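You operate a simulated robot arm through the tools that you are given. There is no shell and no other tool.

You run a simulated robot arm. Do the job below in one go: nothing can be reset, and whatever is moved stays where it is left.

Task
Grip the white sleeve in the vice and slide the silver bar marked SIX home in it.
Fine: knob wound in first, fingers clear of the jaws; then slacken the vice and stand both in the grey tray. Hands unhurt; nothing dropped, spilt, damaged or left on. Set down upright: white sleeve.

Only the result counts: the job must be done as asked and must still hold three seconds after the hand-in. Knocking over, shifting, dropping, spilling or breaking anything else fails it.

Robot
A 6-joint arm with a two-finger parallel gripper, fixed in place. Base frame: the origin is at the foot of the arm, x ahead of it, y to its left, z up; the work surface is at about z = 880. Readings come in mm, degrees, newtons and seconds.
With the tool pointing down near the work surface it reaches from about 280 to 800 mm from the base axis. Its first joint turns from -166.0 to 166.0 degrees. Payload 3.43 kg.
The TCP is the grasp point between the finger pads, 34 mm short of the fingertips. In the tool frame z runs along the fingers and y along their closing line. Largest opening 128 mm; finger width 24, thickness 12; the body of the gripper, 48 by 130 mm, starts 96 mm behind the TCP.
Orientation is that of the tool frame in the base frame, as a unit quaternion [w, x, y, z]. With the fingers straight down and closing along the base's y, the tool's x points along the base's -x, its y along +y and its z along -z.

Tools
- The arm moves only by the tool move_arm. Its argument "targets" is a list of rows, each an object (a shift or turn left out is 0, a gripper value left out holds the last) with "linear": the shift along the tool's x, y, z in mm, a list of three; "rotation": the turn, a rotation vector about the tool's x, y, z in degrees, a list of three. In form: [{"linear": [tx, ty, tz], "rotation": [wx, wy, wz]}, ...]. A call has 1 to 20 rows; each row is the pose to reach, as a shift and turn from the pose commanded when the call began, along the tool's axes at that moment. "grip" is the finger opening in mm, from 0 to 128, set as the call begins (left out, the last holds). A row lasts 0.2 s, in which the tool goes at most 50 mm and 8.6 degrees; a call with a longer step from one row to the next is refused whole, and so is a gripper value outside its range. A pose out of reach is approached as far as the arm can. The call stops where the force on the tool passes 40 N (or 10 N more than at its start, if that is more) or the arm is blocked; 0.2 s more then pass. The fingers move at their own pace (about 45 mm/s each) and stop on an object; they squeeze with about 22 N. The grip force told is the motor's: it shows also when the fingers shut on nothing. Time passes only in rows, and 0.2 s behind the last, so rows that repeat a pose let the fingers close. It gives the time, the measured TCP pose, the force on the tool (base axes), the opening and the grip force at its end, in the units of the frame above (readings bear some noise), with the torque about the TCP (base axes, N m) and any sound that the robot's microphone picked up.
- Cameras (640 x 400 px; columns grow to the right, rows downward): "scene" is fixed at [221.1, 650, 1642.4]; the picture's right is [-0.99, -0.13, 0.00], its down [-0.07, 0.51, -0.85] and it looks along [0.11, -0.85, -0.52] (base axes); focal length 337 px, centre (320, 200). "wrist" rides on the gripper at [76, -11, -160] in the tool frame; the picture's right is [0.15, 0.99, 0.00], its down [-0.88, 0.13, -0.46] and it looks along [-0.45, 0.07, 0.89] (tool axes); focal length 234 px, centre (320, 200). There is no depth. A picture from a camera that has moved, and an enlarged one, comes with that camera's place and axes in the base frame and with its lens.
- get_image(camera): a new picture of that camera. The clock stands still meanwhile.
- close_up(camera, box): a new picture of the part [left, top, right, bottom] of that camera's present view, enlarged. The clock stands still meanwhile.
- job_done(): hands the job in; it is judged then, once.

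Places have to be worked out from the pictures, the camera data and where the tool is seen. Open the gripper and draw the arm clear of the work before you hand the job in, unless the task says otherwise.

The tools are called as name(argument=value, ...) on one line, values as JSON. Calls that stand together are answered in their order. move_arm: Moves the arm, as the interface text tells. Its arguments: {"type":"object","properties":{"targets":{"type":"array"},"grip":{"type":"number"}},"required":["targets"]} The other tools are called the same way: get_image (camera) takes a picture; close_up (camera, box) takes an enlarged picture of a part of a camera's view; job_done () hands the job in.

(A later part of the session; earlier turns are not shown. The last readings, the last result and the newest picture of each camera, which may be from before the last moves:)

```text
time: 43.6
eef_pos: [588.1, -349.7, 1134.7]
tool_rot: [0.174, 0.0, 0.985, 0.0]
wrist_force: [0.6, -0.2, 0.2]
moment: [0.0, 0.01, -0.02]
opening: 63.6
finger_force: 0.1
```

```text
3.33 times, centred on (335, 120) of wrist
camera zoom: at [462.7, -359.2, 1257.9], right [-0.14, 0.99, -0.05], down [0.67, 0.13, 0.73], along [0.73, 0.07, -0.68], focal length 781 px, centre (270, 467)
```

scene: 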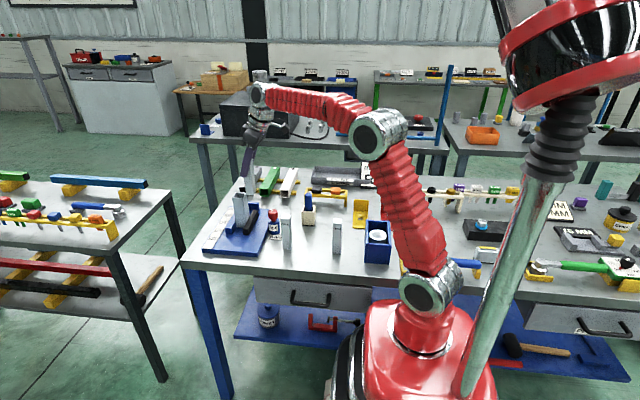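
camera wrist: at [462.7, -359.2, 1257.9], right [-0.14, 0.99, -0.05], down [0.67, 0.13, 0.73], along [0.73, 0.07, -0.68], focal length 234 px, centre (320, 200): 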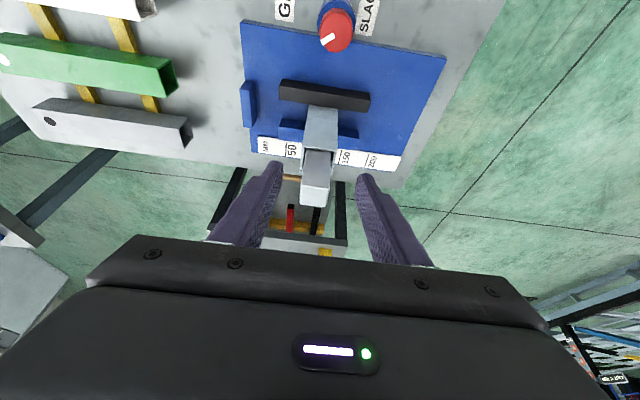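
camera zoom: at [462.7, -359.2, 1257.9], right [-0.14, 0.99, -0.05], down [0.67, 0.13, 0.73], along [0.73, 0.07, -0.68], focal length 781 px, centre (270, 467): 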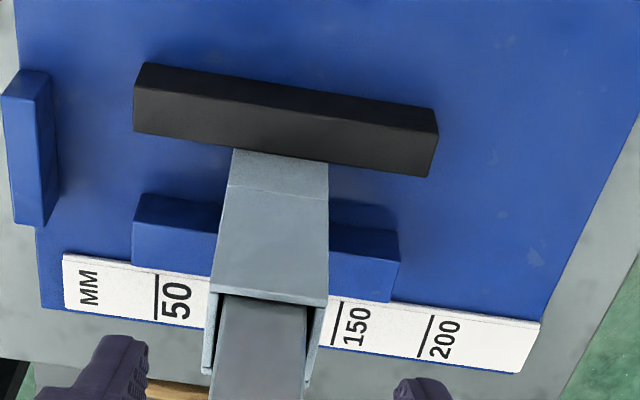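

SIX stands in the sleeve and both look upright. I'll measure how much of the bar shows above the rim.

close_up(camera="scene", box=[240, 170, 270, 210])

close_up(camera="scene", box=[240, 195, 280, 235])

```text
10.00 times, centred on (255, 190) of scene
camera zoom: at [221.1, 650.0, 1642.4], right [-0.99, -0.13, 0.0], down [-0.07, 0.51, -0.85], along [0.11, -0.85, -0.52], focal length 3372 px, centre (970, 300)
```

zoom: 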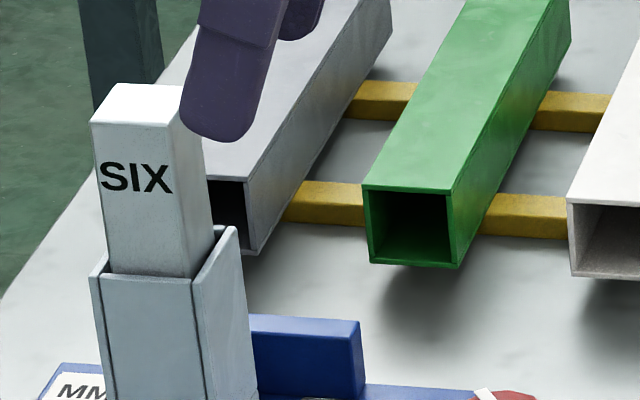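

```text
10.00 times, centred on (260, 215) of scene
camera zoom: at [221.1, 650.0, 1642.4], right [-0.99, -0.13, 0.0], down [-0.07, 0.51, -0.85], along [0.11, -0.85, -0.52], focal length 3372 px, centre (920, 50)
```

zoom: 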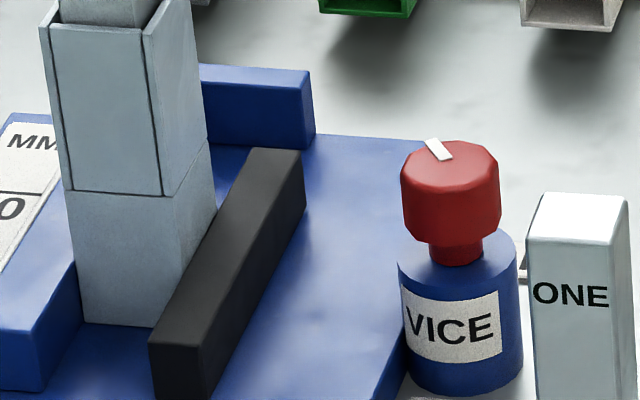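

The bar's top is at z 1088, so its foot sits on the sleeve floor at 960: it is home. Next comes the knob. I'll level the hand above it and turn the wrist 140° so there's room both to nip the vice up again and to unwind it fully.

move_arm(targets=[{"linear": [21, 0, -7.7], "rotation": [0, 7, 0]}, {"linear": [42, 0, -15.4], "rotation": [0, 14, 0]}, {"linear": [63.4, 0, -23.1], "rotation": [0, 20, 0]}, {"linear": [63.4, 0, -23.1], "rotation": [0, 20, 0]}], grip=70)

move_arm(targets=[{"rotation": [0, 0, 8]}, {"rotation": [0, 0, 16]}, {"rotation": [0, 0, 24]}, {"rotation": [0, 0, 32]}, {"rotation": [0, 0, 40]}, {"rotation": [0, 0, 48]}, {"rotation": [0, 0, 56]}, {"rotation": [0, 0, 64]}, {"rotation": [0, 0, 72]}, {"rotation": [0, 0, 80]}, {"rotation": [0, 0, 88]}, {"rotation": [0, 0, 96]}, {"rotation": [0, 0, 104]}, {"rotation": [0, 0, 112]}, {"rotation": [0, 0, 120]}, {"rotation": [0, 0, 128]}, {"rotation": [0, 0, 136]}, {"rotation": [0, 0, 140]}, {"rotation": [0, 0, 140]}])

close_up(camera="wrist", box=[230, 90, 410, 230])

```text
time: 44.6
eef_pos: [519.2, -349.5, 1134.1]
tool_rot: [-0.001, 0.0, 1.0, 0.0]
wrist_force: [0.6, 0.2, -1.3]
moment: [0.01, 0.01, 0.0]
opening: 70.1
finger_force: 0.0
```

```text
time: 48.6
eef_pos: [520.2, -350.1, 1132.4]
tool_rot: [0.001, 0.94, 0.341, 0.0]
wrist_force: [-0.2, 0.7, 0.3]
moment: [-0.01, -0.03, 0.01]
opening: 70.2
finger_force: 0.1
```

```text
2.86 times, centred on (320, 160) of wrist
camera zoom: at [572.0, -292.3, 1293.7], right [0.75, -0.66, 0.0], down [-0.59, -0.67, 0.46], along [-0.3, -0.34, -0.89], focal length 669 px, centre (320, 314)
```

zoom: 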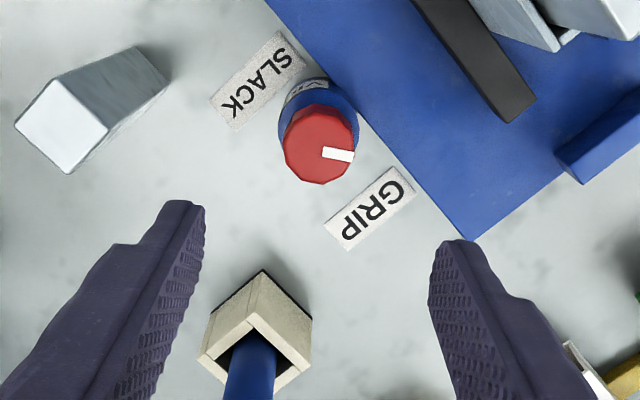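

The hand is over the knob at 140° with everything clear. I'll descend and grip it.

move_arm(targets=[{"linear": [0, 0, 40]}, {"linear": [0, 0, 80]}, {"linear": [0, 0, 120]}, {"linear": [0, 0, 145]}, {"linear": [0, 0, 163]}, {"linear": [0, 0, 163]}])

move_arm(targets=[{"linear": [0, 0, 0]}, {"linear": [0, 0, 0]}, {"linear": [0, 0, 0]}, {"linear": [0, 0, 0]}], grip=20)

close_up(camera="wrist", box=[230, 100, 410, 240])

close_up(camera="scene", box=[230, 180, 300, 250])

```text
time: 50.0
eef_pos: [520.8, -349.8, 970.5]
tool_rot: [0.0, 0.94, 0.342, 0.0]
wrist_force: [-0.8, -0.3, -0.3]
moment: [0.01, 0.01, 0.02]
opening: 69.9
finger_force: 0.1
```

```text
time: 51.0
eef_pos: [520.1, -349.0, 971.5]
tool_rot: [-0.001, 0.94, 0.342, -0.001]
wrist_force: [-6.2, 8.6, 0.7]
moment: [0.26, 0.25, -0.02]
opening: 35.5
finger_force: 44.7
```

```text
2.86 times, centred on (320, 170) of wrist
camera zoom: at [572.2, -291.7, 1129.9], right [0.75, -0.66, 0.0], down [-0.59, -0.67, 0.46], along [-0.3, -0.34, -0.89], focal length 669 px, centre (320, 286)
```

zoom: 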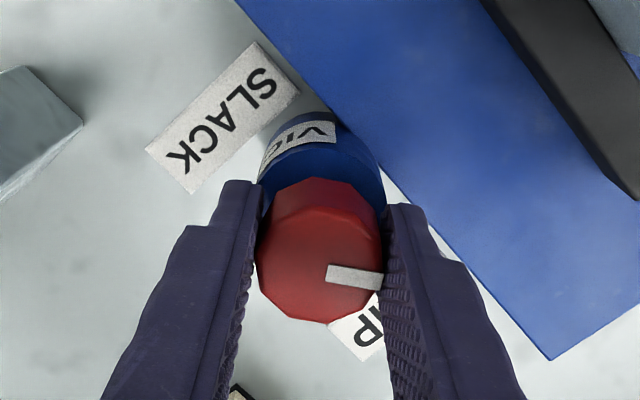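

```text
5.71 times, centred on (265, 215) of scene
camera zoom: at [221.1, 650.0, 1642.4], right [-0.99, -0.13, 0.0], down [-0.07, 0.51, -0.85], along [0.11, -0.85, -0.52], focal length 1927 px, centre (634, 114)
```

zoom: 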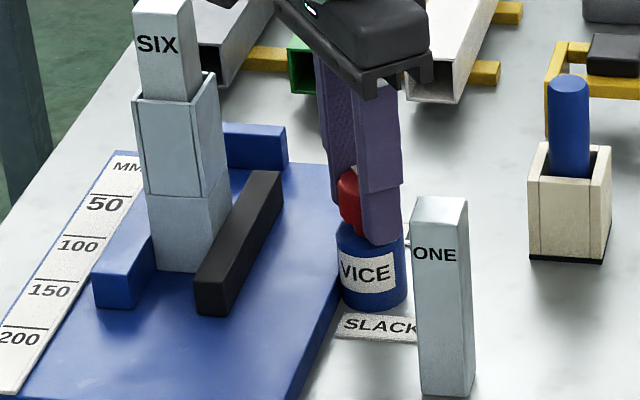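

The knob is held. I'll wind it in about 40° so the sleeve is firmly gripped with the bar home, and check the torque.

move_arm(targets=[{"rotation": [0, 0, 6]}, {"rotation": [0, 0, 12]}, {"rotation": [0, 0, 18]}, {"rotation": [0, 0, 24]}, {"rotation": [0, 0, 30]}, {"rotation": [0, 0, 36]}, {"rotation": [0, 0, 40]}, {"rotation": [0, 0, 40]}, {"rotation": [0, 0, 40]}])

close_up(camera="wrist", box=[230, 100, 410, 240])

close_up(camera="scene", box=[230, 180, 300, 250])

```text
time: 53.0
eef_pos: [521.4, -349.8, 970.3]
tool_rot: [0.0, 1.0, 0.0, -0.001]
wrist_force: [-4.9, 14.4, -20.5]
moment: [0.27, -0.14, 0.56]
opening: 35.4
finger_force: 45.0
```

```text
2.86 times, centred on (320, 170) of wrist
camera zoom: at [597.7, -338.3, 1130.2], right [0.15, -0.99, 0.0], down [-0.88, -0.13, 0.46], along [-0.45, -0.07, -0.89], focal length 669 px, centre (320, 286)
```

zoom: 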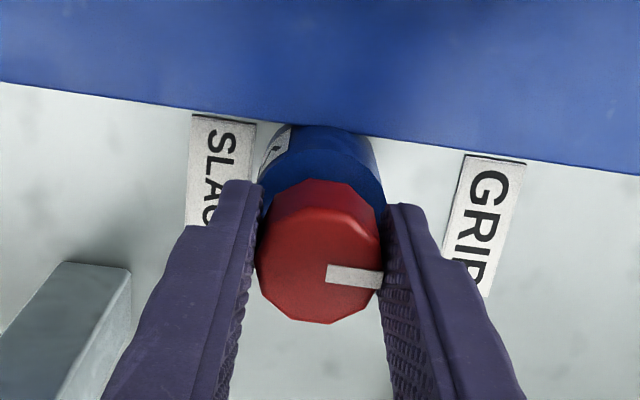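

```text
5.71 times, centred on (265, 215) of scene
camera zoom: at [221.1, 650.0, 1642.4], right [-0.99, -0.13, 0.0], down [-0.07, 0.51, -0.85], along [0.11, -0.85, -0.52], focal length 1927 px, centre (634, 114)
```

zoom: 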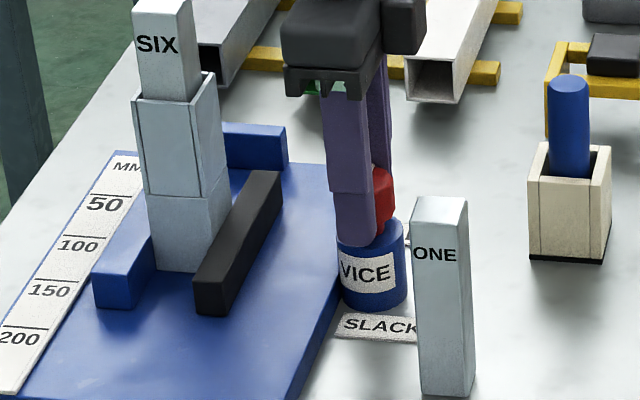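

The vice is nipped up hard, with the mark on GRIP at 0.56 N·m and SIX home. Now I'll slacken it by turning counter-clockwise back towards SLACK.

move_arm(targets=[{"rotation": [0, 0, -7]}, {"rotation": [0, 0, -15]}, {"rotation": [0, 0, -23]}, {"rotation": [0, 0, -31]}, {"rotation": [0, 0, -39]}, {"rotation": [0, 0, -47]}, {"rotation": [0, 0, -55]}, {"rotation": [0, 0, -63]}, {"rotation": [0, 0, -71]}, {"rotation": [0, 0, -79]}, {"rotation": [0, 0, -87]}, {"rotation": [0, 0, -95]}, {"rotation": [0, 0, -95]}])

close_up(camera="wrist", box=[230, 100, 410, 240])

close_up(camera="scene", box=[230, 170, 300, 250])

```text
time: 55.8
eef_pos: [520.6, -348.0, 969.9]
tool_rot: [-0.002, 0.675, 0.738, 0.001]
wrist_force: [-18.3, 25.1, -12.8]
moment: [0.43, 0.42, -0.07]
opening: 35.3
finger_force: 45.1
```

```text
2.86 times, centred on (320, 170) of wrist
camera zoom: at [503.2, -274.2, 1130.6], right [0.97, 0.23, 0.0], down [0.21, -0.87, 0.45], along [0.1, -0.44, -0.89], focal length 669 px, centre (320, 286)
```

zoom: 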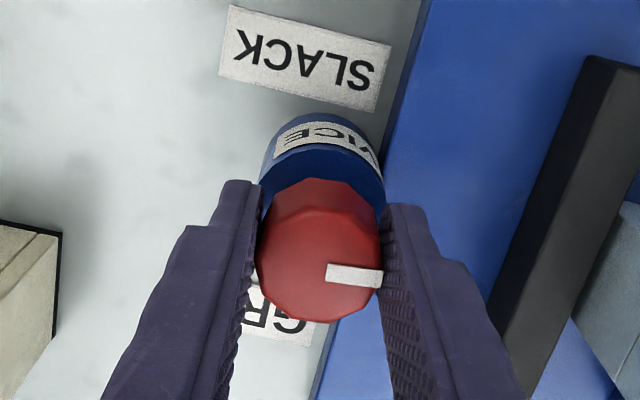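

```text
5.00 times, centred on (265, 210) of scene
camera zoom: at [221.1, 650.0, 1642.4], right [-0.99, -0.13, 0.0], down [-0.07, 0.51, -0.85], along [0.11, -0.85, -0.52], focal length 1686 px, centre (595, 150)
```

zoom: 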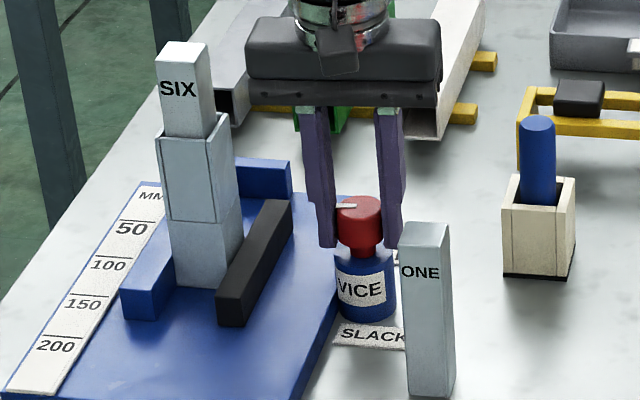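

The jaw is backing off and the sleeve stands free. Side forces have built up on the fingers (about 30 N), so I'll release the knob, re-centre slightly and re-grip before carrying on.

move_arm(targets=[{"linear": [0, 0, 0]}, {"linear": [0, 0, 0]}, {"linear": [1, -0.8, 0]}, {"linear": [1, -0.8, 0]}], grip=44)

move_arm(targets=[{"linear": [0, 0, 0]}, {"linear": [0, 0, 0]}, {"linear": [0, 0, 0]}], grip=20)

close_up(camera="wrist", box=[230, 100, 410, 240])

```text
time: 56.8
eef_pos: [520.7, -348.9, 972.0]
tool_rot: [-0.001, 0.676, 0.737, 0.0]
wrist_force: [-0.5, -0.4, -0.6]
moment: [-0.01, 0.01, -0.01]
opening: 43.9
finger_force: 0.0
```

```text
time: 57.6
eef_pos: [521.0, -350.2, 972.3]
tool_rot: [0.0, 0.675, 0.737, 0.0]
wrist_force: [-3.6, 0.9, 2.1]
moment: [-0.1, 0.14, 0.01]
opening: 35.7
finger_force: 44.9
```

```text
2.86 times, centred on (320, 170) of wrist
camera zoom: at [502.8, -274.3, 1131.3], right [0.97, 0.23, 0.0], down [0.21, -0.87, 0.46], along [0.11, -0.44, -0.89], focal length 669 px, centre (320, 286)
```

zoom: 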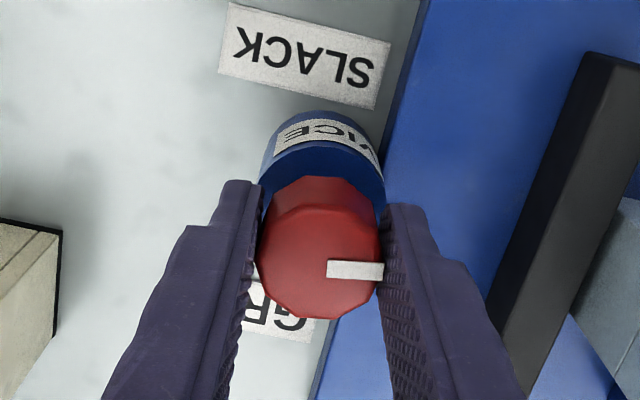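

The forces are relieved. I'll continue unwinding to the SLACK stop.

move_arm(targets=[{"rotation": [0, 0, -7]}, {"rotation": [0, 0, -15]}, {"rotation": [0, 0, -23]}, {"rotation": [0, 0, -31]}, {"rotation": [0, 0, -39]}, {"rotation": [0, 0, -47]}, {"rotation": [0, 0, -55]}, {"rotation": [0, 0, -63]}, {"rotation": [0, 0, -71]}, {"rotation": [0, 0, -79]}, {"rotation": [0, 0, -85]}, {"rotation": [0, 0, -85]}])

close_up(camera="wrist", box=[230, 100, 410, 240])

close_up(camera="scene", box=[230, 170, 300, 250])

```text
time: 60.2
eef_pos: [519.7, -351.2, 971.9]
tool_rot: [0.0, -0.001, 1.0, -0.001]
wrist_force: [-5.9, -19.6, 3.9]
moment: [-0.65, 0.07, -0.23]
opening: 35.6
finger_force: 40.5
```

```text
2.86 times, centred on (320, 170) of wrist
camera zoom: at [444.4, -360.3, 1131.0], right [-0.15, 0.99, 0.0], down [0.88, 0.13, 0.46], along [0.45, 0.07, -0.89], focal length 669 px, centre (320, 286)
```

zoom: 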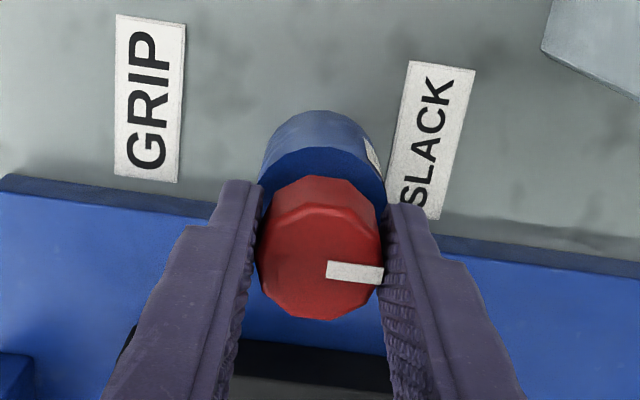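

```text
5.00 times, centred on (265, 210) of scene
camera zoom: at [221.1, 650.0, 1642.4], right [-0.99, -0.13, 0.0], down [-0.07, 0.51, -0.85], along [0.11, -0.85, -0.52], focal length 1686 px, centre (595, 150)
```

zoom: 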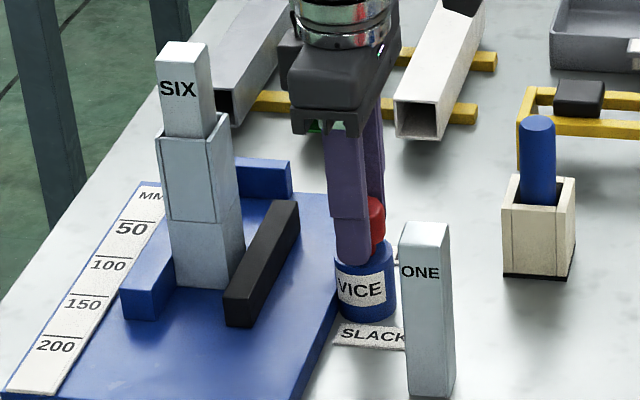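

The mark is back beside SLACK and the jaw is open. I'll turn a few degrees more to seat it on its stop, then release.

move_arm(targets=[{"rotation": [0, 0, -4]}, {"rotation": [0, 0, -8]}, {"rotation": [0, 0, -10]}, {"rotation": [0, 0, -10]}])

move_arm(targets=[{"rotation": [0, 0, 0]}, {"rotation": [0, 0, 0]}, {"rotation": [0, 0, 0]}, {"linear": [0, 0, -15]}, {"linear": [0, 0, -50]}, {"linear": [0, 0, -95]}, {"linear": [0, 0, -140]}, {"linear": [0, 0, -160], "rotation": [0, 0, 5]}, {"linear": [0, 0, -160], "rotation": [0, 0, 10]}, {"linear": [0, 0, -160], "rotation": [0, 0, 10]}], grip=70)

close_up(camera="wrist", box=[230, 90, 410, 230])

close_up(camera="scene", box=[230, 170, 300, 250])

```text
time: 61.2
eef_pos: [520.0, -349.9, 971.2]
tool_rot: [-0.001, -0.087, 0.996, -0.001]
wrist_force: [-4.1, -22.2, -1.8]
moment: [-0.65, 0.06, -0.63]
opening: 35.3
finger_force: 44.9
```

```text
time: 63.4
eef_pos: [519.8, -347.8, 1130.9]
tool_rot: [0.0, 0.0, 1.0, 0.001]
wrist_force: [-0.2, 0.0, -0.7]
moment: [-0.02, -0.01, -0.02]
opening: 70.0
finger_force: 0.1
```

```text
2.86 times, centred on (320, 160) of wrist
camera zoom: at [444.7, -359.0, 1290.7], right [-0.15, 0.99, 0.0], down [0.88, 0.13, 0.46], along [0.45, 0.07, -0.89], focal length 669 px, centre (320, 314)
```

zoom: 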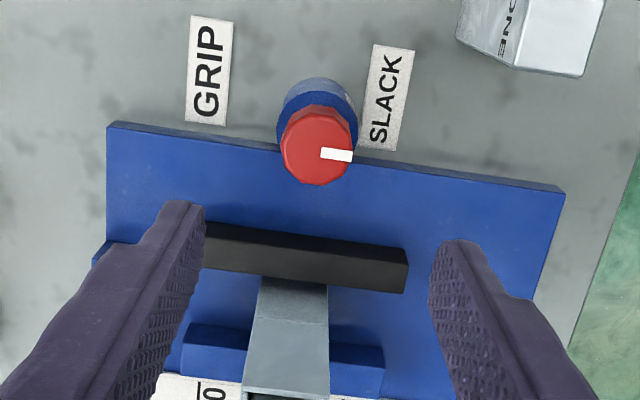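

```text
5.00 times, centred on (265, 210) of scene
camera zoom: at [221.1, 650.0, 1642.4], right [-0.99, -0.13, 0.0], down [-0.07, 0.51, -0.85], along [0.11, -0.85, -0.52], focal length 1686 px, centre (595, 150)
```

zoom: 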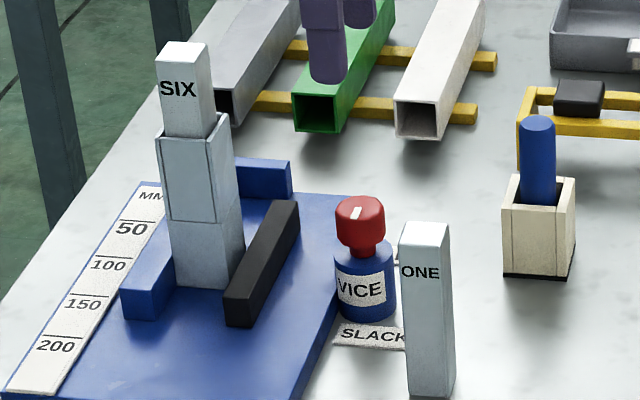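

The vice is fully slack, with the torque at the stop felt and the mark on SLACK, and the sleeve with SIX stands free. Now I'll measure the grey DONE tray.

close_up(camera="scene", box=[300, 150, 400, 210])

get_image(camera="scene")

get_image(camera="wrist")

```text
6.40 times, centred on (350, 180) of scene
camera zoom: at [221.1, 650.0, 1642.4], right [-0.99, -0.13, 0.0], down [-0.07, 0.51, -0.85], along [0.11, -0.85, -0.52], focal length 2158 px, centre (128, 328)
```

zoom: 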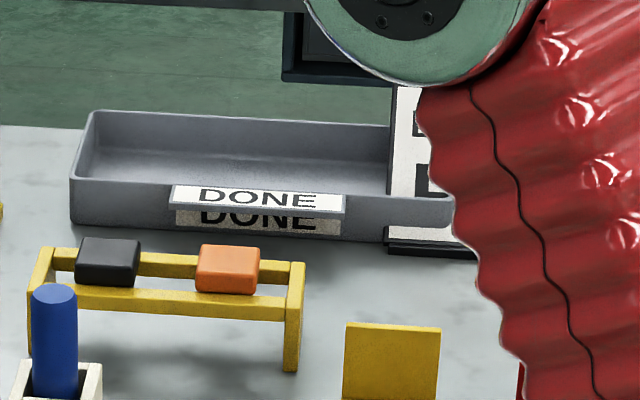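

```text
taken
```

scene: 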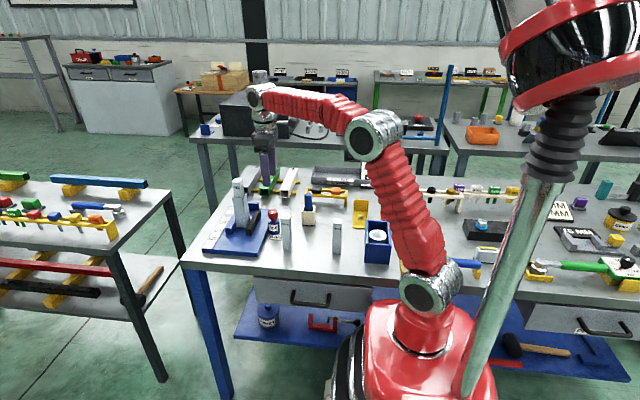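

```text
taken
camera wrist: at [444.7, -359.0, 1290.7], right [-0.15, 0.99, 0.0], down [0.88, 0.13, 0.46], along [0.45, 0.07, -0.89], focal length 234 px, centre (320, 200)
```

wrist: 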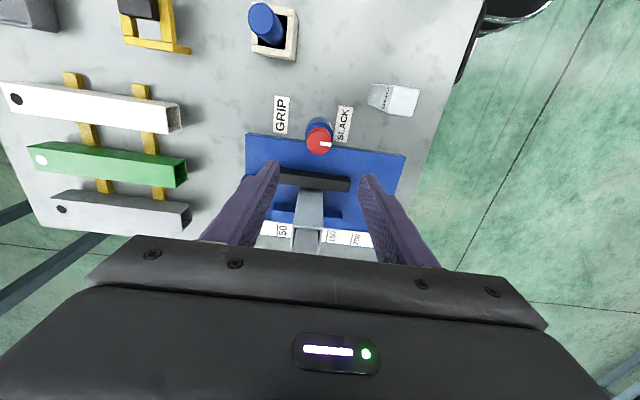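

The tray spans roughly x 166–446 and y −742 to −858, with 33 mm walls, at the edge of reach. Before carrying anything there, I'll fly the empty hand over for a proper look, with the camera facing −y.

move_arm(targets=[{"linear": [25, -19, 0], "rotation": [0, 0, 8]}, {"linear": [50, -38, 0], "rotation": [0, 0, 16]}, {"linear": [75, -57, 0], "rotation": [0, 0, 24]}, {"linear": [100, -76, 0], "rotation": [0, 0, 32]}, {"linear": [125, -95, 0], "rotation": [0, 0, 40]}, {"linear": [150, -114, 0], "rotation": [0, 0, 48]}, {"linear": [175, -133, 0], "rotation": [0, 0, 56]}, {"linear": [200, -152, 0], "rotation": [0, 0, 64]}, {"linear": [225, -171, 0], "rotation": [0, 0, 72]}, {"linear": [250, -190, 0], "rotation": [0, 0, 80]}, {"linear": [280, -212, 0], "rotation": [0, 0, 88]}, {"linear": [280, -212, 0], "rotation": [0, 0, 90]}, {"linear": [280, -212, 0], "rotation": [0, 0, 90]}])

get_image(camera="wrist")

close_up(camera="wrist", box=[180, 40, 460, 240])

get_image(camera="scene")

```text
time: 66.2
eef_pos: [239.3, -562.0, 1130.9]
tool_rot: [0.0, 0.707, 0.707, 0.0]
wrist_force: [0.6, 1.1, 0.1]
moment: [0.0, 0.03, 0.02]
opening: 70.1
finger_force: 0.1
```

```text
taken
camera wrist: at [229.4, -485.7, 1290.9], right [0.99, 0.15, 0.0], down [0.13, -0.88, 0.46], along [0.07, -0.45, -0.89], focal length 234 px, centre (320, 200)
```

wrist: 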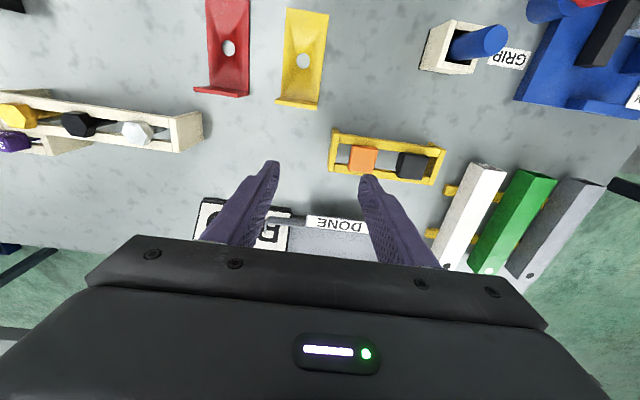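

```text
2.00 times, centred on (320, 140) of wrist
camera zoom: at [229.4, -485.7, 1290.9], right [0.99, 0.15, 0.0], down [0.13, -0.88, 0.46], along [0.07, -0.45, -0.89], focal length 468 px, centre (320, 320)
```

zoom: 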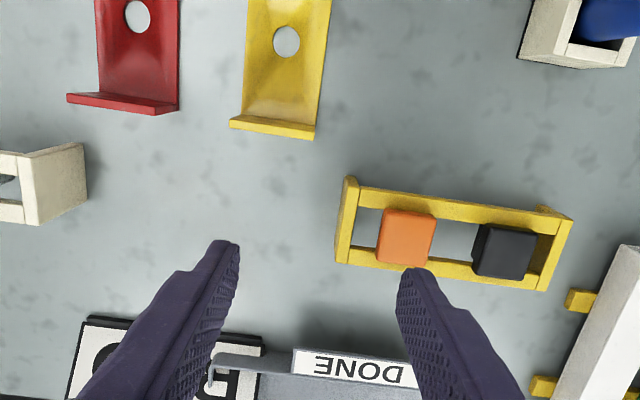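

```text
taken
```

scene: 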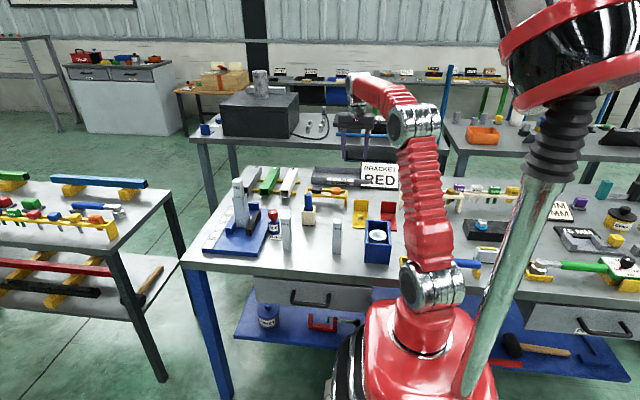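

Part of the tray is behind the hand. I'll tilt outward 20° to bring it into full view.

move_arm(targets=[{"linear": [0, 0, 0], "rotation": [0, -7, 0]}, {"linear": [0, 0, 0], "rotation": [0, -14, 0]}, {"linear": [0, 0, 0], "rotation": [0, -20, 0]}, {"linear": [0, 0, 0], "rotation": [0, -20, 0]}], grip=120)

get_image(camera="wrist")

close_up(camera="wrist", box=[180, 60, 480, 250])

close_up(camera="scene", box=[300, 145, 420, 215])

```text
time: 67.2
eef_pos: [240.7, -560.9, 1132.1]
tool_rot: [0.124, 0.696, 0.696, -0.123]
wrist_force: [-0.2, -0.6, -0.4]
moment: [-0.01, -0.02, 0.01]
opening: 119.9
finger_force: 0.1
```

```text
taken
camera wrist: at [229.1, -434.2, 1255.3], right [0.99, 0.14, -0.05], down [0.13, -0.67, 0.73], along [0.07, -0.73, -0.68], focal length 234 px, centre (320, 200)
```

wrist: 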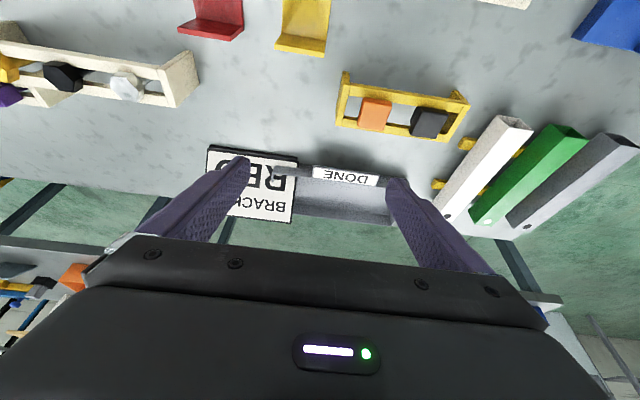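

```text
2.11 times, centred on (330, 155) of wrist
camera zoom: at [229.1, -434.2, 1255.3], right [0.99, 0.14, -0.05], down [0.13, -0.67, 0.73], along [0.07, -0.73, -0.68], focal length 493 px, centre (299, 295)
```

zoom: 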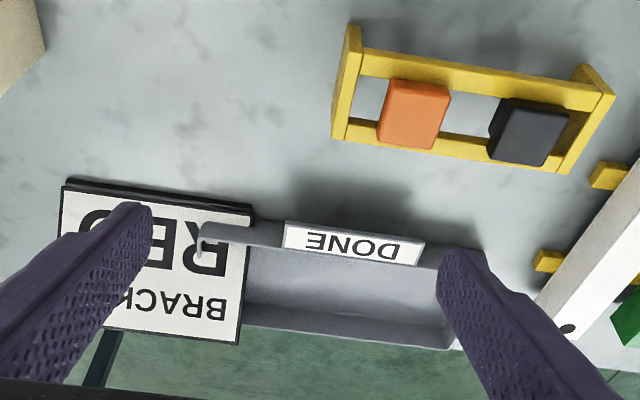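

```text
5.33 times, centred on (360, 180) of scene
camera zoom: at [221.1, 650.0, 1642.4], right [-0.99, -0.13, 0.0], down [-0.07, 0.51, -0.85], along [0.11, -0.85, -0.52], focal length 1798 px, centre (107, 307)
```

zoom: 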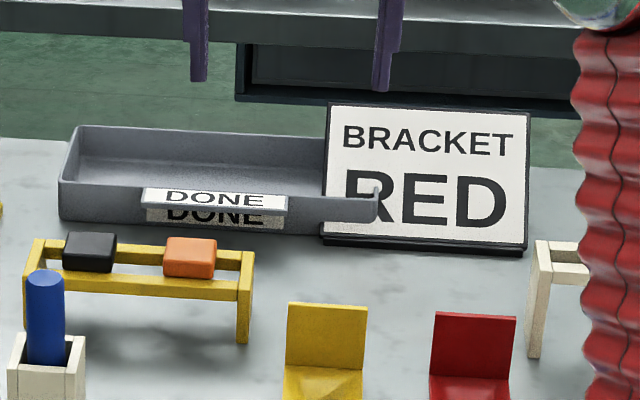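

Clear view now: the leaning BRACKET sign crosses the tray's low-x end, with its edge at x≈211 and top z≈968. The free part of the tray is about x 220–440 and y −749 to −856. I'll aim for about (295, −795). Now back to the sleeve.

move_arm(targets=[{"linear": [16.4, 26.6, -6.7], "rotation": [-2.565, 0, -7.05]}, {"linear": [32.8, 53.2, -13.3], "rotation": [-5.13, 0, -14.1]}, {"linear": [49.2, 79.8, -20], "rotation": [-7.695, 0, -21.14]}, {"linear": [65.6, 106.4, -26.7], "rotation": [-10.26, 0, -28.19]}, {"linear": [82, 133, -33.3], "rotation": [-12.825, 0, -35.24]}, {"linear": [98.4, 159.6, -40], "rotation": [-15.39, 0, -42.29]}, {"linear": [114.8, 186.2, -46.7], "rotation": [-17.955, 0, -49.33]}, {"linear": [131.2, 212.8, -53.4], "rotation": [-20.52, 0, -56.38]}, {"linear": [147.6, 239.4, -60], "rotation": [-23.085, 0, -63.43]}, {"linear": [164, 266, -66.7], "rotation": [-25.65, 0, -70.48]}, {"linear": [180.4, 292.6, -73.4], "rotation": [-28.215, 0, -77.53]}, {"linear": [196.5, 319.3, -80], "rotation": [-30.78, 0, -84.57]}, {"linear": [196.5, 319.3, -80], "rotation": [-30.78, 0, -84.57]}], grip=80)

get_image(camera="wrist")

close_up(camera="scene", box=[220, 150, 300, 240])

```text
time: 70.0
eef_pos: [559.7, -349.3, 1137.9]
tool_rot: [0.174, -0.001, 0.985, 0.0]
wrist_force: [0.6, -0.6, 0.6]
moment: [-0.01, 0.04, 0.02]
opening: 79.9
finger_force: 0.0
```

```text
taken
camera wrist: at [434.9, -360.1, 1262.1], right [-0.14, 0.99, -0.05], down [0.67, 0.13, 0.73], along [0.73, 0.07, -0.68], focal length 234 px, centre (320, 200)
```

wrist: 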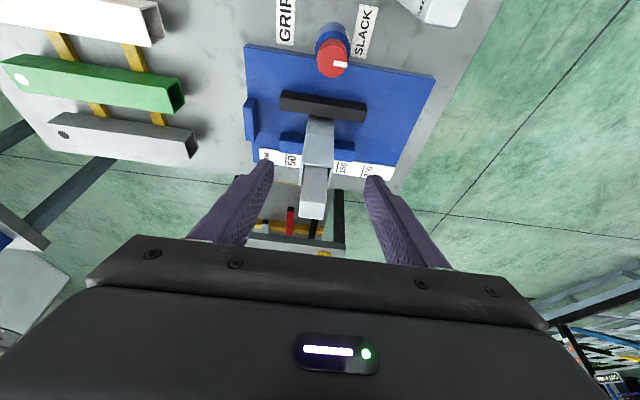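

```text
4.44 times, centred on (260, 195) of scene
camera zoom: at [221.1, 650.0, 1642.4], right [-0.99, -0.13, 0.0], down [-0.07, 0.51, -0.85], along [0.11, -0.85, -0.52], focal length 1498 px, centre (587, 222)
```

zoom: 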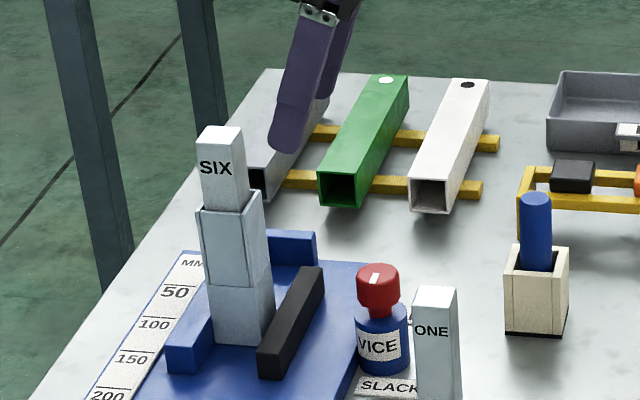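

The hand is back by the sleeve at 20° tilt. I'll measure the sleeve's exact spot again now that the jaws are slack.

close_up(camera="wrist", box=[275, 85, 375, 225])

close_up(camera="scene", box=[240, 175, 275, 235])

```text
2.86 times, centred on (325, 155) of wrist
camera zoom: at [434.9, -360.1, 1262.1], right [-0.14, 0.99, -0.05], down [0.67, 0.13, 0.73], along [0.73, 0.07, -0.68], focal length 669 px, centre (306, 329)
```

zoom: 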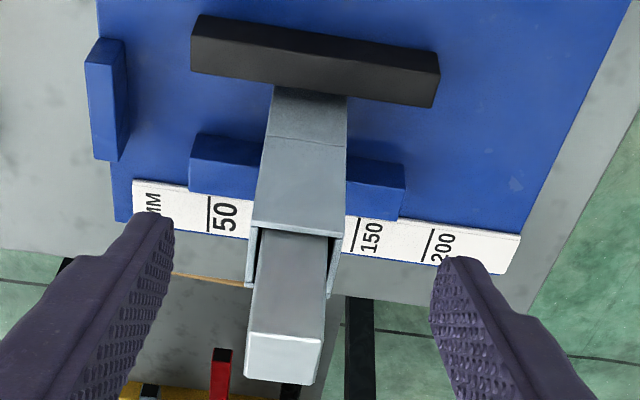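

```text
6.67 times, centred on (258, 205) of scene
camera zoom: at [221.1, 650.0, 1642.4], right [-0.99, -0.13, 0.0], down [-0.07, 0.51, -0.85], along [0.11, -0.85, -0.52], focal length 2248 px, centre (737, 167)
```

zoom: 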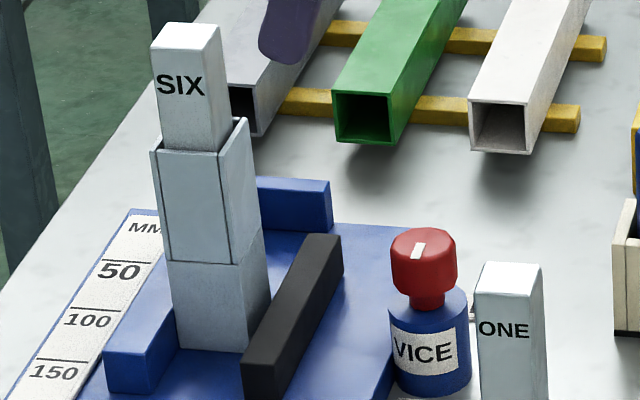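

The sleeve centre is 82.5 mm further in x and 0.7 mm to −y of the TCP. I'll tilt to 30°, so the palm clears the bar and the tray is in reach, and move over it.

move_arm(targets=[{"linear": [-25.8, -0.2, 9.4], "rotation": [0, -5, 0]}, {"linear": [-51.7, -0.5, 18.8], "rotation": [0, -10, 0]}, {"linear": [-77.5, -0.7, 28.2], "rotation": [0, -10, 0]}, {"linear": [-77.5, -0.7, 28.2], "rotation": [0, -10, 0]}])

get_image(camera="wrist")

close_up(camera="scene", box=[220, 150, 300, 240])

```text
time: 71.0
eef_pos: [643.0, -349.2, 1139.3]
tool_rot: [0.259, 0.001, 0.966, -0.001]
wrist_force: [0.2, -0.2, 0.4]
moment: [-0.03, 0.02, 0.01]
opening: 80.0
finger_force: 0.0
```

```text
taken
camera wrist: at [497.9, -359.9, 1238.9], right [-0.13, 0.99, -0.07], down [0.53, 0.13, 0.83], along [0.84, 0.07, -0.55], focal length 234 px, centre (320, 200)
```

wrist: 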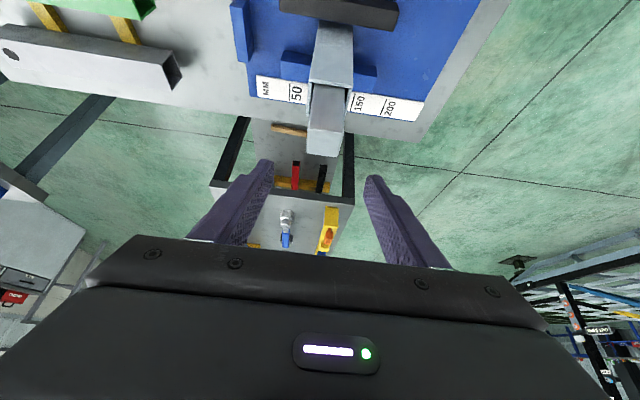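

```text
4.44 times, centred on (260, 195) of scene
camera zoom: at [221.1, 650.0, 1642.4], right [-0.99, -0.13, 0.0], down [-0.07, 0.51, -0.85], along [0.11, -0.85, -0.52], focal length 1498 px, centre (587, 222)
```

zoom: 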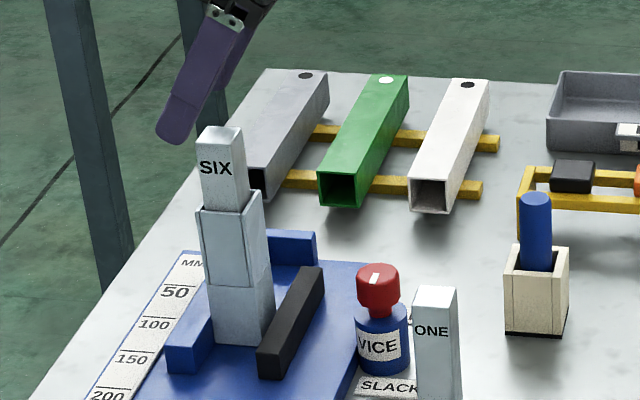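

The bar lies centred between the fingers. I'll lower straight down to z≈1005, with the fingertips well above the jaws at about z 969.

move_arm(targets=[{"linear": [12.5, 0, 21.7]}, {"linear": [25, 0, 43.3]}, {"linear": [37.5, 0, 65]}, {"linear": [50, 0, 86.6]}, {"linear": [60, 0, 103.9]}, {"linear": [67, 0, 116]}, {"linear": [67, 0, 116]}])

get_image(camera="wrist")

close_up(camera="scene", box=[220, 160, 300, 240])

```text
time: 72.6
eef_pos: [640.8, -349.1, 1004.6]
tool_rot: [0.258, 0.0, 0.966, 0.0]
wrist_force: [0.0, -0.2, -0.2]
moment: [0.01, -0.02, -0.02]
opening: 79.8
finger_force: 0.1
```

```text
taken
camera wrist: at [496.6, -359.6, 1104.7], right [-0.13, 0.99, -0.07], down [0.54, 0.13, 0.83], along [0.84, 0.07, -0.55], focal length 234 px, centre (320, 200)
```

wrist: 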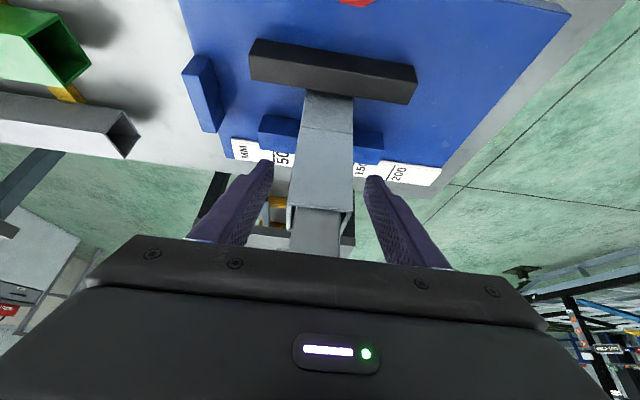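

```text
5.00 times, centred on (260, 200) of scene
camera zoom: at [221.1, 650.0, 1642.4], right [-0.99, -0.13, 0.0], down [-0.07, 0.51, -0.85], along [0.11, -0.85, -0.52], focal length 1686 px, centre (620, 200)
```

zoom: 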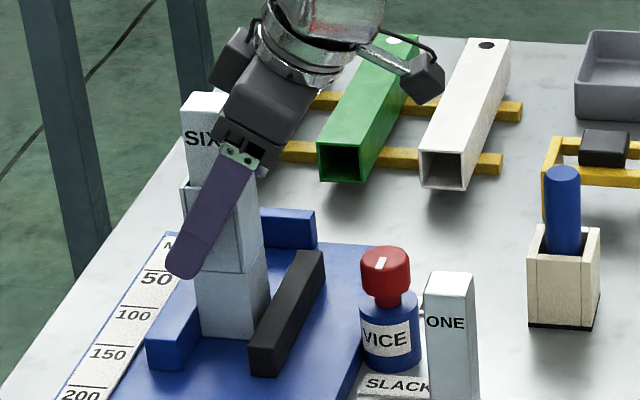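

The fingers straddle the sleeve above the jaws. I'll close on it.

move_arm(targets=[{"linear": [0, 0, 0]}, {"linear": [0, 0, 0]}, {"linear": [0, 0, 0]}, {"linear": [0, 0, 0]}, {"linear": [0, 0, 0]}], grip=20)

close_up(camera="wrist", box=[240, 80, 400, 250])

close_up(camera="scene", box=[230, 170, 290, 240])

```text
time: 73.8
eef_pos: [642.4, -349.4, 1004.0]
tool_rot: [0.258, 0.0, 0.966, 0.0]
wrist_force: [-0.3, -1.8, 0.6]
moment: [-0.13, -0.05, -0.02]
opening: 41.8
finger_force: 21.9
```

```text
2.35 times, centred on (320, 165) of wrist
camera zoom: at [496.6, -359.7, 1105.0], right [-0.13, 0.99, -0.07], down [0.53, 0.13, 0.83], along [0.84, 0.07, -0.55], focal length 551 px, centre (320, 282)
```

zoom: 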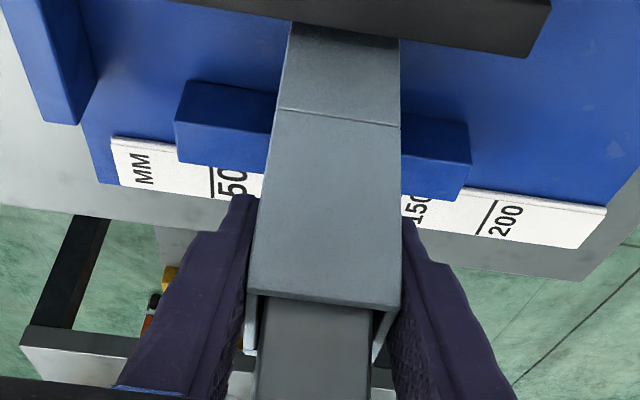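

```text
5.71 times, centred on (260, 205) of scene
camera zoom: at [221.1, 650.0, 1642.4], right [-0.99, -0.13, 0.0], down [-0.07, 0.51, -0.85], along [0.11, -0.85, -0.52], focal length 1927 px, centre (663, 171)
```

zoom: 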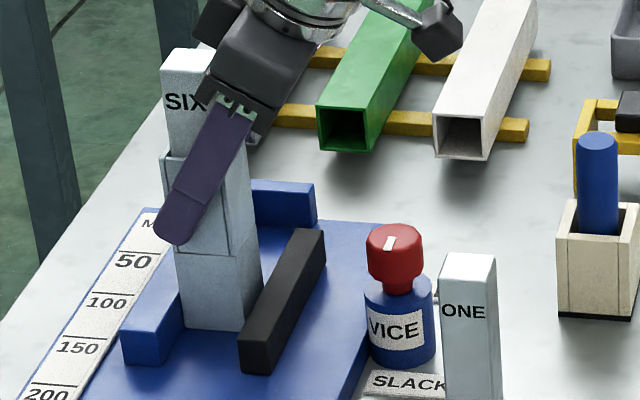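

It is gripped at 41.8 mm, which matches the sleeve. I'll lift 15 mm slowly and check that it rises plumb with the bar still inside.

move_arm(targets=[{"linear": [0, 0, 0]}, {"linear": [-2.5, 0, -4.3]}, {"linear": [-5, 0, -8.7]}, {"linear": [-7.5, 0, -13]}, {"linear": [-7.5, 0, -13]}])

close_up(camera="scene", box=[230, 170, 290, 240])

close_up(camera="wrist", box=[240, 80, 400, 250])

```text
time: 75.0
eef_pos: [641.1, -350.2, 1019.4]
tool_rot: [0.259, 0.0, 0.966, 0.0]
wrist_force: [0.8, 0.3, -3.8]
moment: [0.0, 0.02, 0.0]
opening: 41.9
finger_force: 21.9
```

```text
5.71 times, centred on (260, 205) of scene
camera zoom: at [221.1, 650.0, 1642.4], right [-0.99, -0.13, 0.0], down [-0.07, 0.51, -0.85], along [0.11, -0.85, -0.52], focal length 1927 px, centre (663, 171)
```

zoom: 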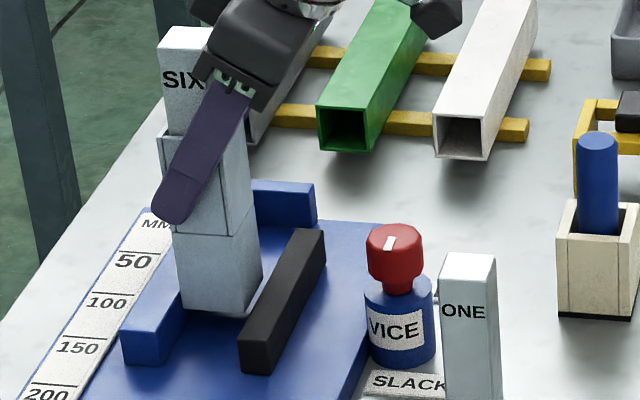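

```text
2.35 times, centred on (320, 165) of wrist
camera zoom: at [496.3, -360.2, 1120.1], right [-0.13, 0.99, -0.07], down [0.54, 0.13, 0.83], along [0.84, 0.07, -0.55], focal length 551 px, centre (320, 282)
```

zoom: 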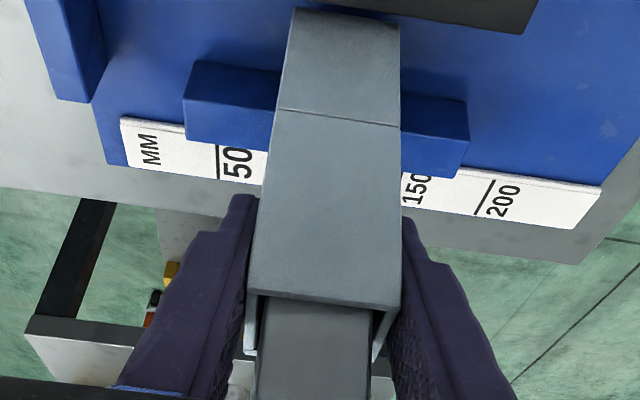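

The lift is clean, with about 3.8 N hanging and the sleeve and bar together. I'll raise to a safe carrying height.

move_arm(targets=[{"linear": [-8, 0, -13.9]}, {"linear": [-17, 0, -29.4]}, {"linear": [-26, 0, -45]}, {"linear": [-34, 0, -58.9]}, {"linear": [-34, 0, -58.9]}])

close_up(camera="scene", box=[220, 140, 300, 240])

```text
time: 76.2
eef_pos: [640.5, -349.4, 1086.8]
tool_rot: [0.257, 0.0, 0.966, 0.001]
wrist_force: [-0.1, -0.5, -3.8]
moment: [-0.02, -0.02, 0.01]
opening: 41.7
finger_force: 22.3
```

```text
4.00 times, centred on (260, 190) of scene
camera zoom: at [221.1, 650.0, 1642.4], right [-0.99, -0.13, 0.0], down [-0.07, 0.51, -0.85], along [0.11, -0.85, -0.52], focal length 1349 px, centre (560, 240)
```

zoom: 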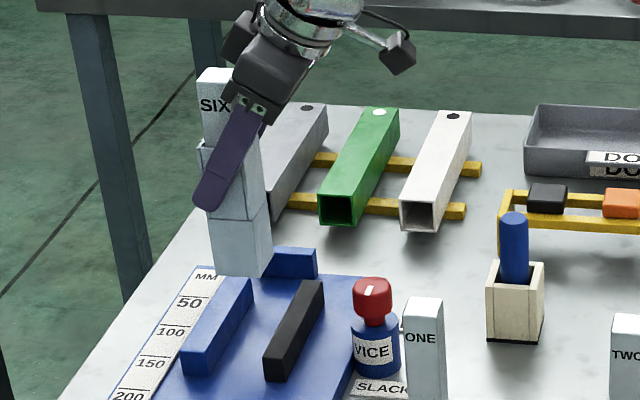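

Sleeve and bar hang together, plumb and clear of the vice. I'll carry them towards the tray at this height, turning the hand 90° on the way and stopping short of the tray.

move_arm(targets=[{"linear": [18, -21.3, -10.4], "rotation": [2.81, 0, 4.87]}, {"linear": [35.9, -42.6, -20.8], "rotation": [5.63, 0, 9.74]}, {"linear": [53.9, -63.8, -31.1], "rotation": [8.44, 0, 14.61]}, {"linear": [71.9, -85.1, -41.5], "rotation": [11.25, 0, 19.49]}, {"linear": [89.9, -106.4, -51.9], "rotation": [14.06, 0, 24.36]}, {"linear": [107.8, -127.7, -62.3], "rotation": [16.88, 0, 29.23]}, {"linear": [125.8, -149, -72.6], "rotation": [19.69, 0, 34.1]}, {"linear": [143.8, -170.2, -83], "rotation": [22.5, 0, 38.97]}, {"linear": [161.7, -191.5, -93.4], "rotation": [25.31, 0, 43.84]}, {"linear": [179.7, -212.8, -103.8], "rotation": [28.13, 0, 48.71]}, {"linear": [197.7, -234.1, -114.1], "rotation": [30.94, 0, 53.58]}, {"linear": [215.6, -255.4, -124.5], "rotation": [33.75, 0, 58.46]}, {"linear": [233.6, -276.6, -134.9], "rotation": [36.56, 0, 63.33]}, {"linear": [251.6, -297.9, -145.3], "rotation": [39.38, 0, 68.2]}, {"linear": [269.6, -319.2, -155.6], "rotation": [42.19, 0, 73.07]}, {"linear": [287.5, -340.5, -166], "rotation": [45, 0, 77.94]}, {"linear": [287.5, -340.5, -166], "rotation": [45, 0, 77.94]}])

get_image(camera="wrist")

get_image(camera="scene")

close_up(camera="scene", box=[290, 120, 420, 220])

```text
time: 79.8
eef_pos: [310.5, -692.4, 1088.6]
tool_rot: [0.183, 0.684, 0.682, -0.183]
wrist_force: [-0.1, -0.2, -3.5]
moment: [-0.01, 0.03, 0.02]
opening: 42.1
finger_force: 21.5
```

```text
taken
camera wrist: at [300.1, -546.5, 1189.0], right [0.99, 0.13, -0.07], down [0.13, -0.53, 0.83], along [0.07, -0.84, -0.55], focal length 234 px, centre (320, 200)
```

wrist: 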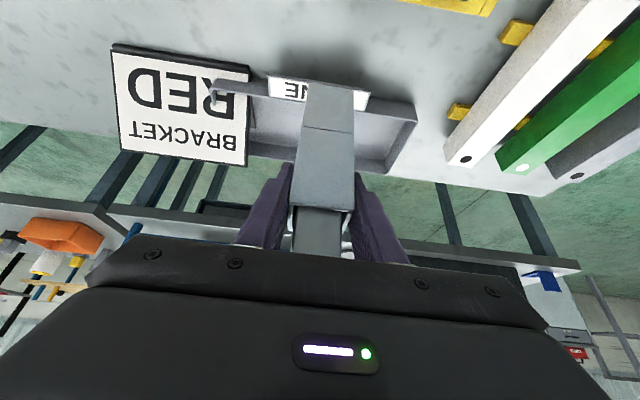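

```text
taken
```

scene: 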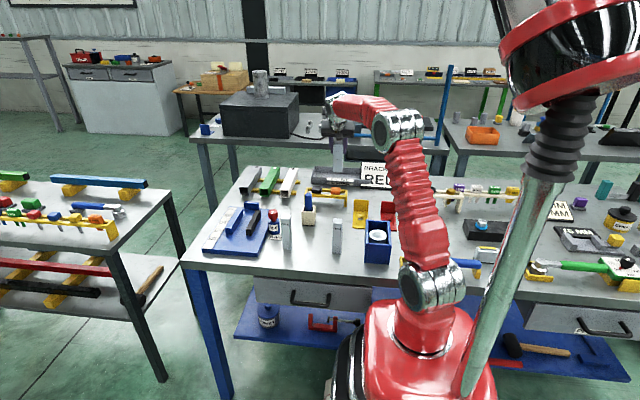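

```text
4.00 times, centred on (355, 170) of scene
camera zoom: at [221.1, 650.0, 1642.4], right [-0.99, -0.13, 0.0], down [-0.07, 0.51, -0.85], along [0.11, -0.85, -0.52], focal length 1349 px, centre (180, 320)
```

zoom: 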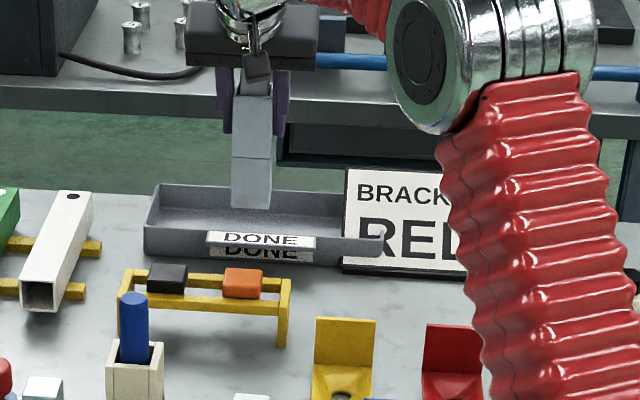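

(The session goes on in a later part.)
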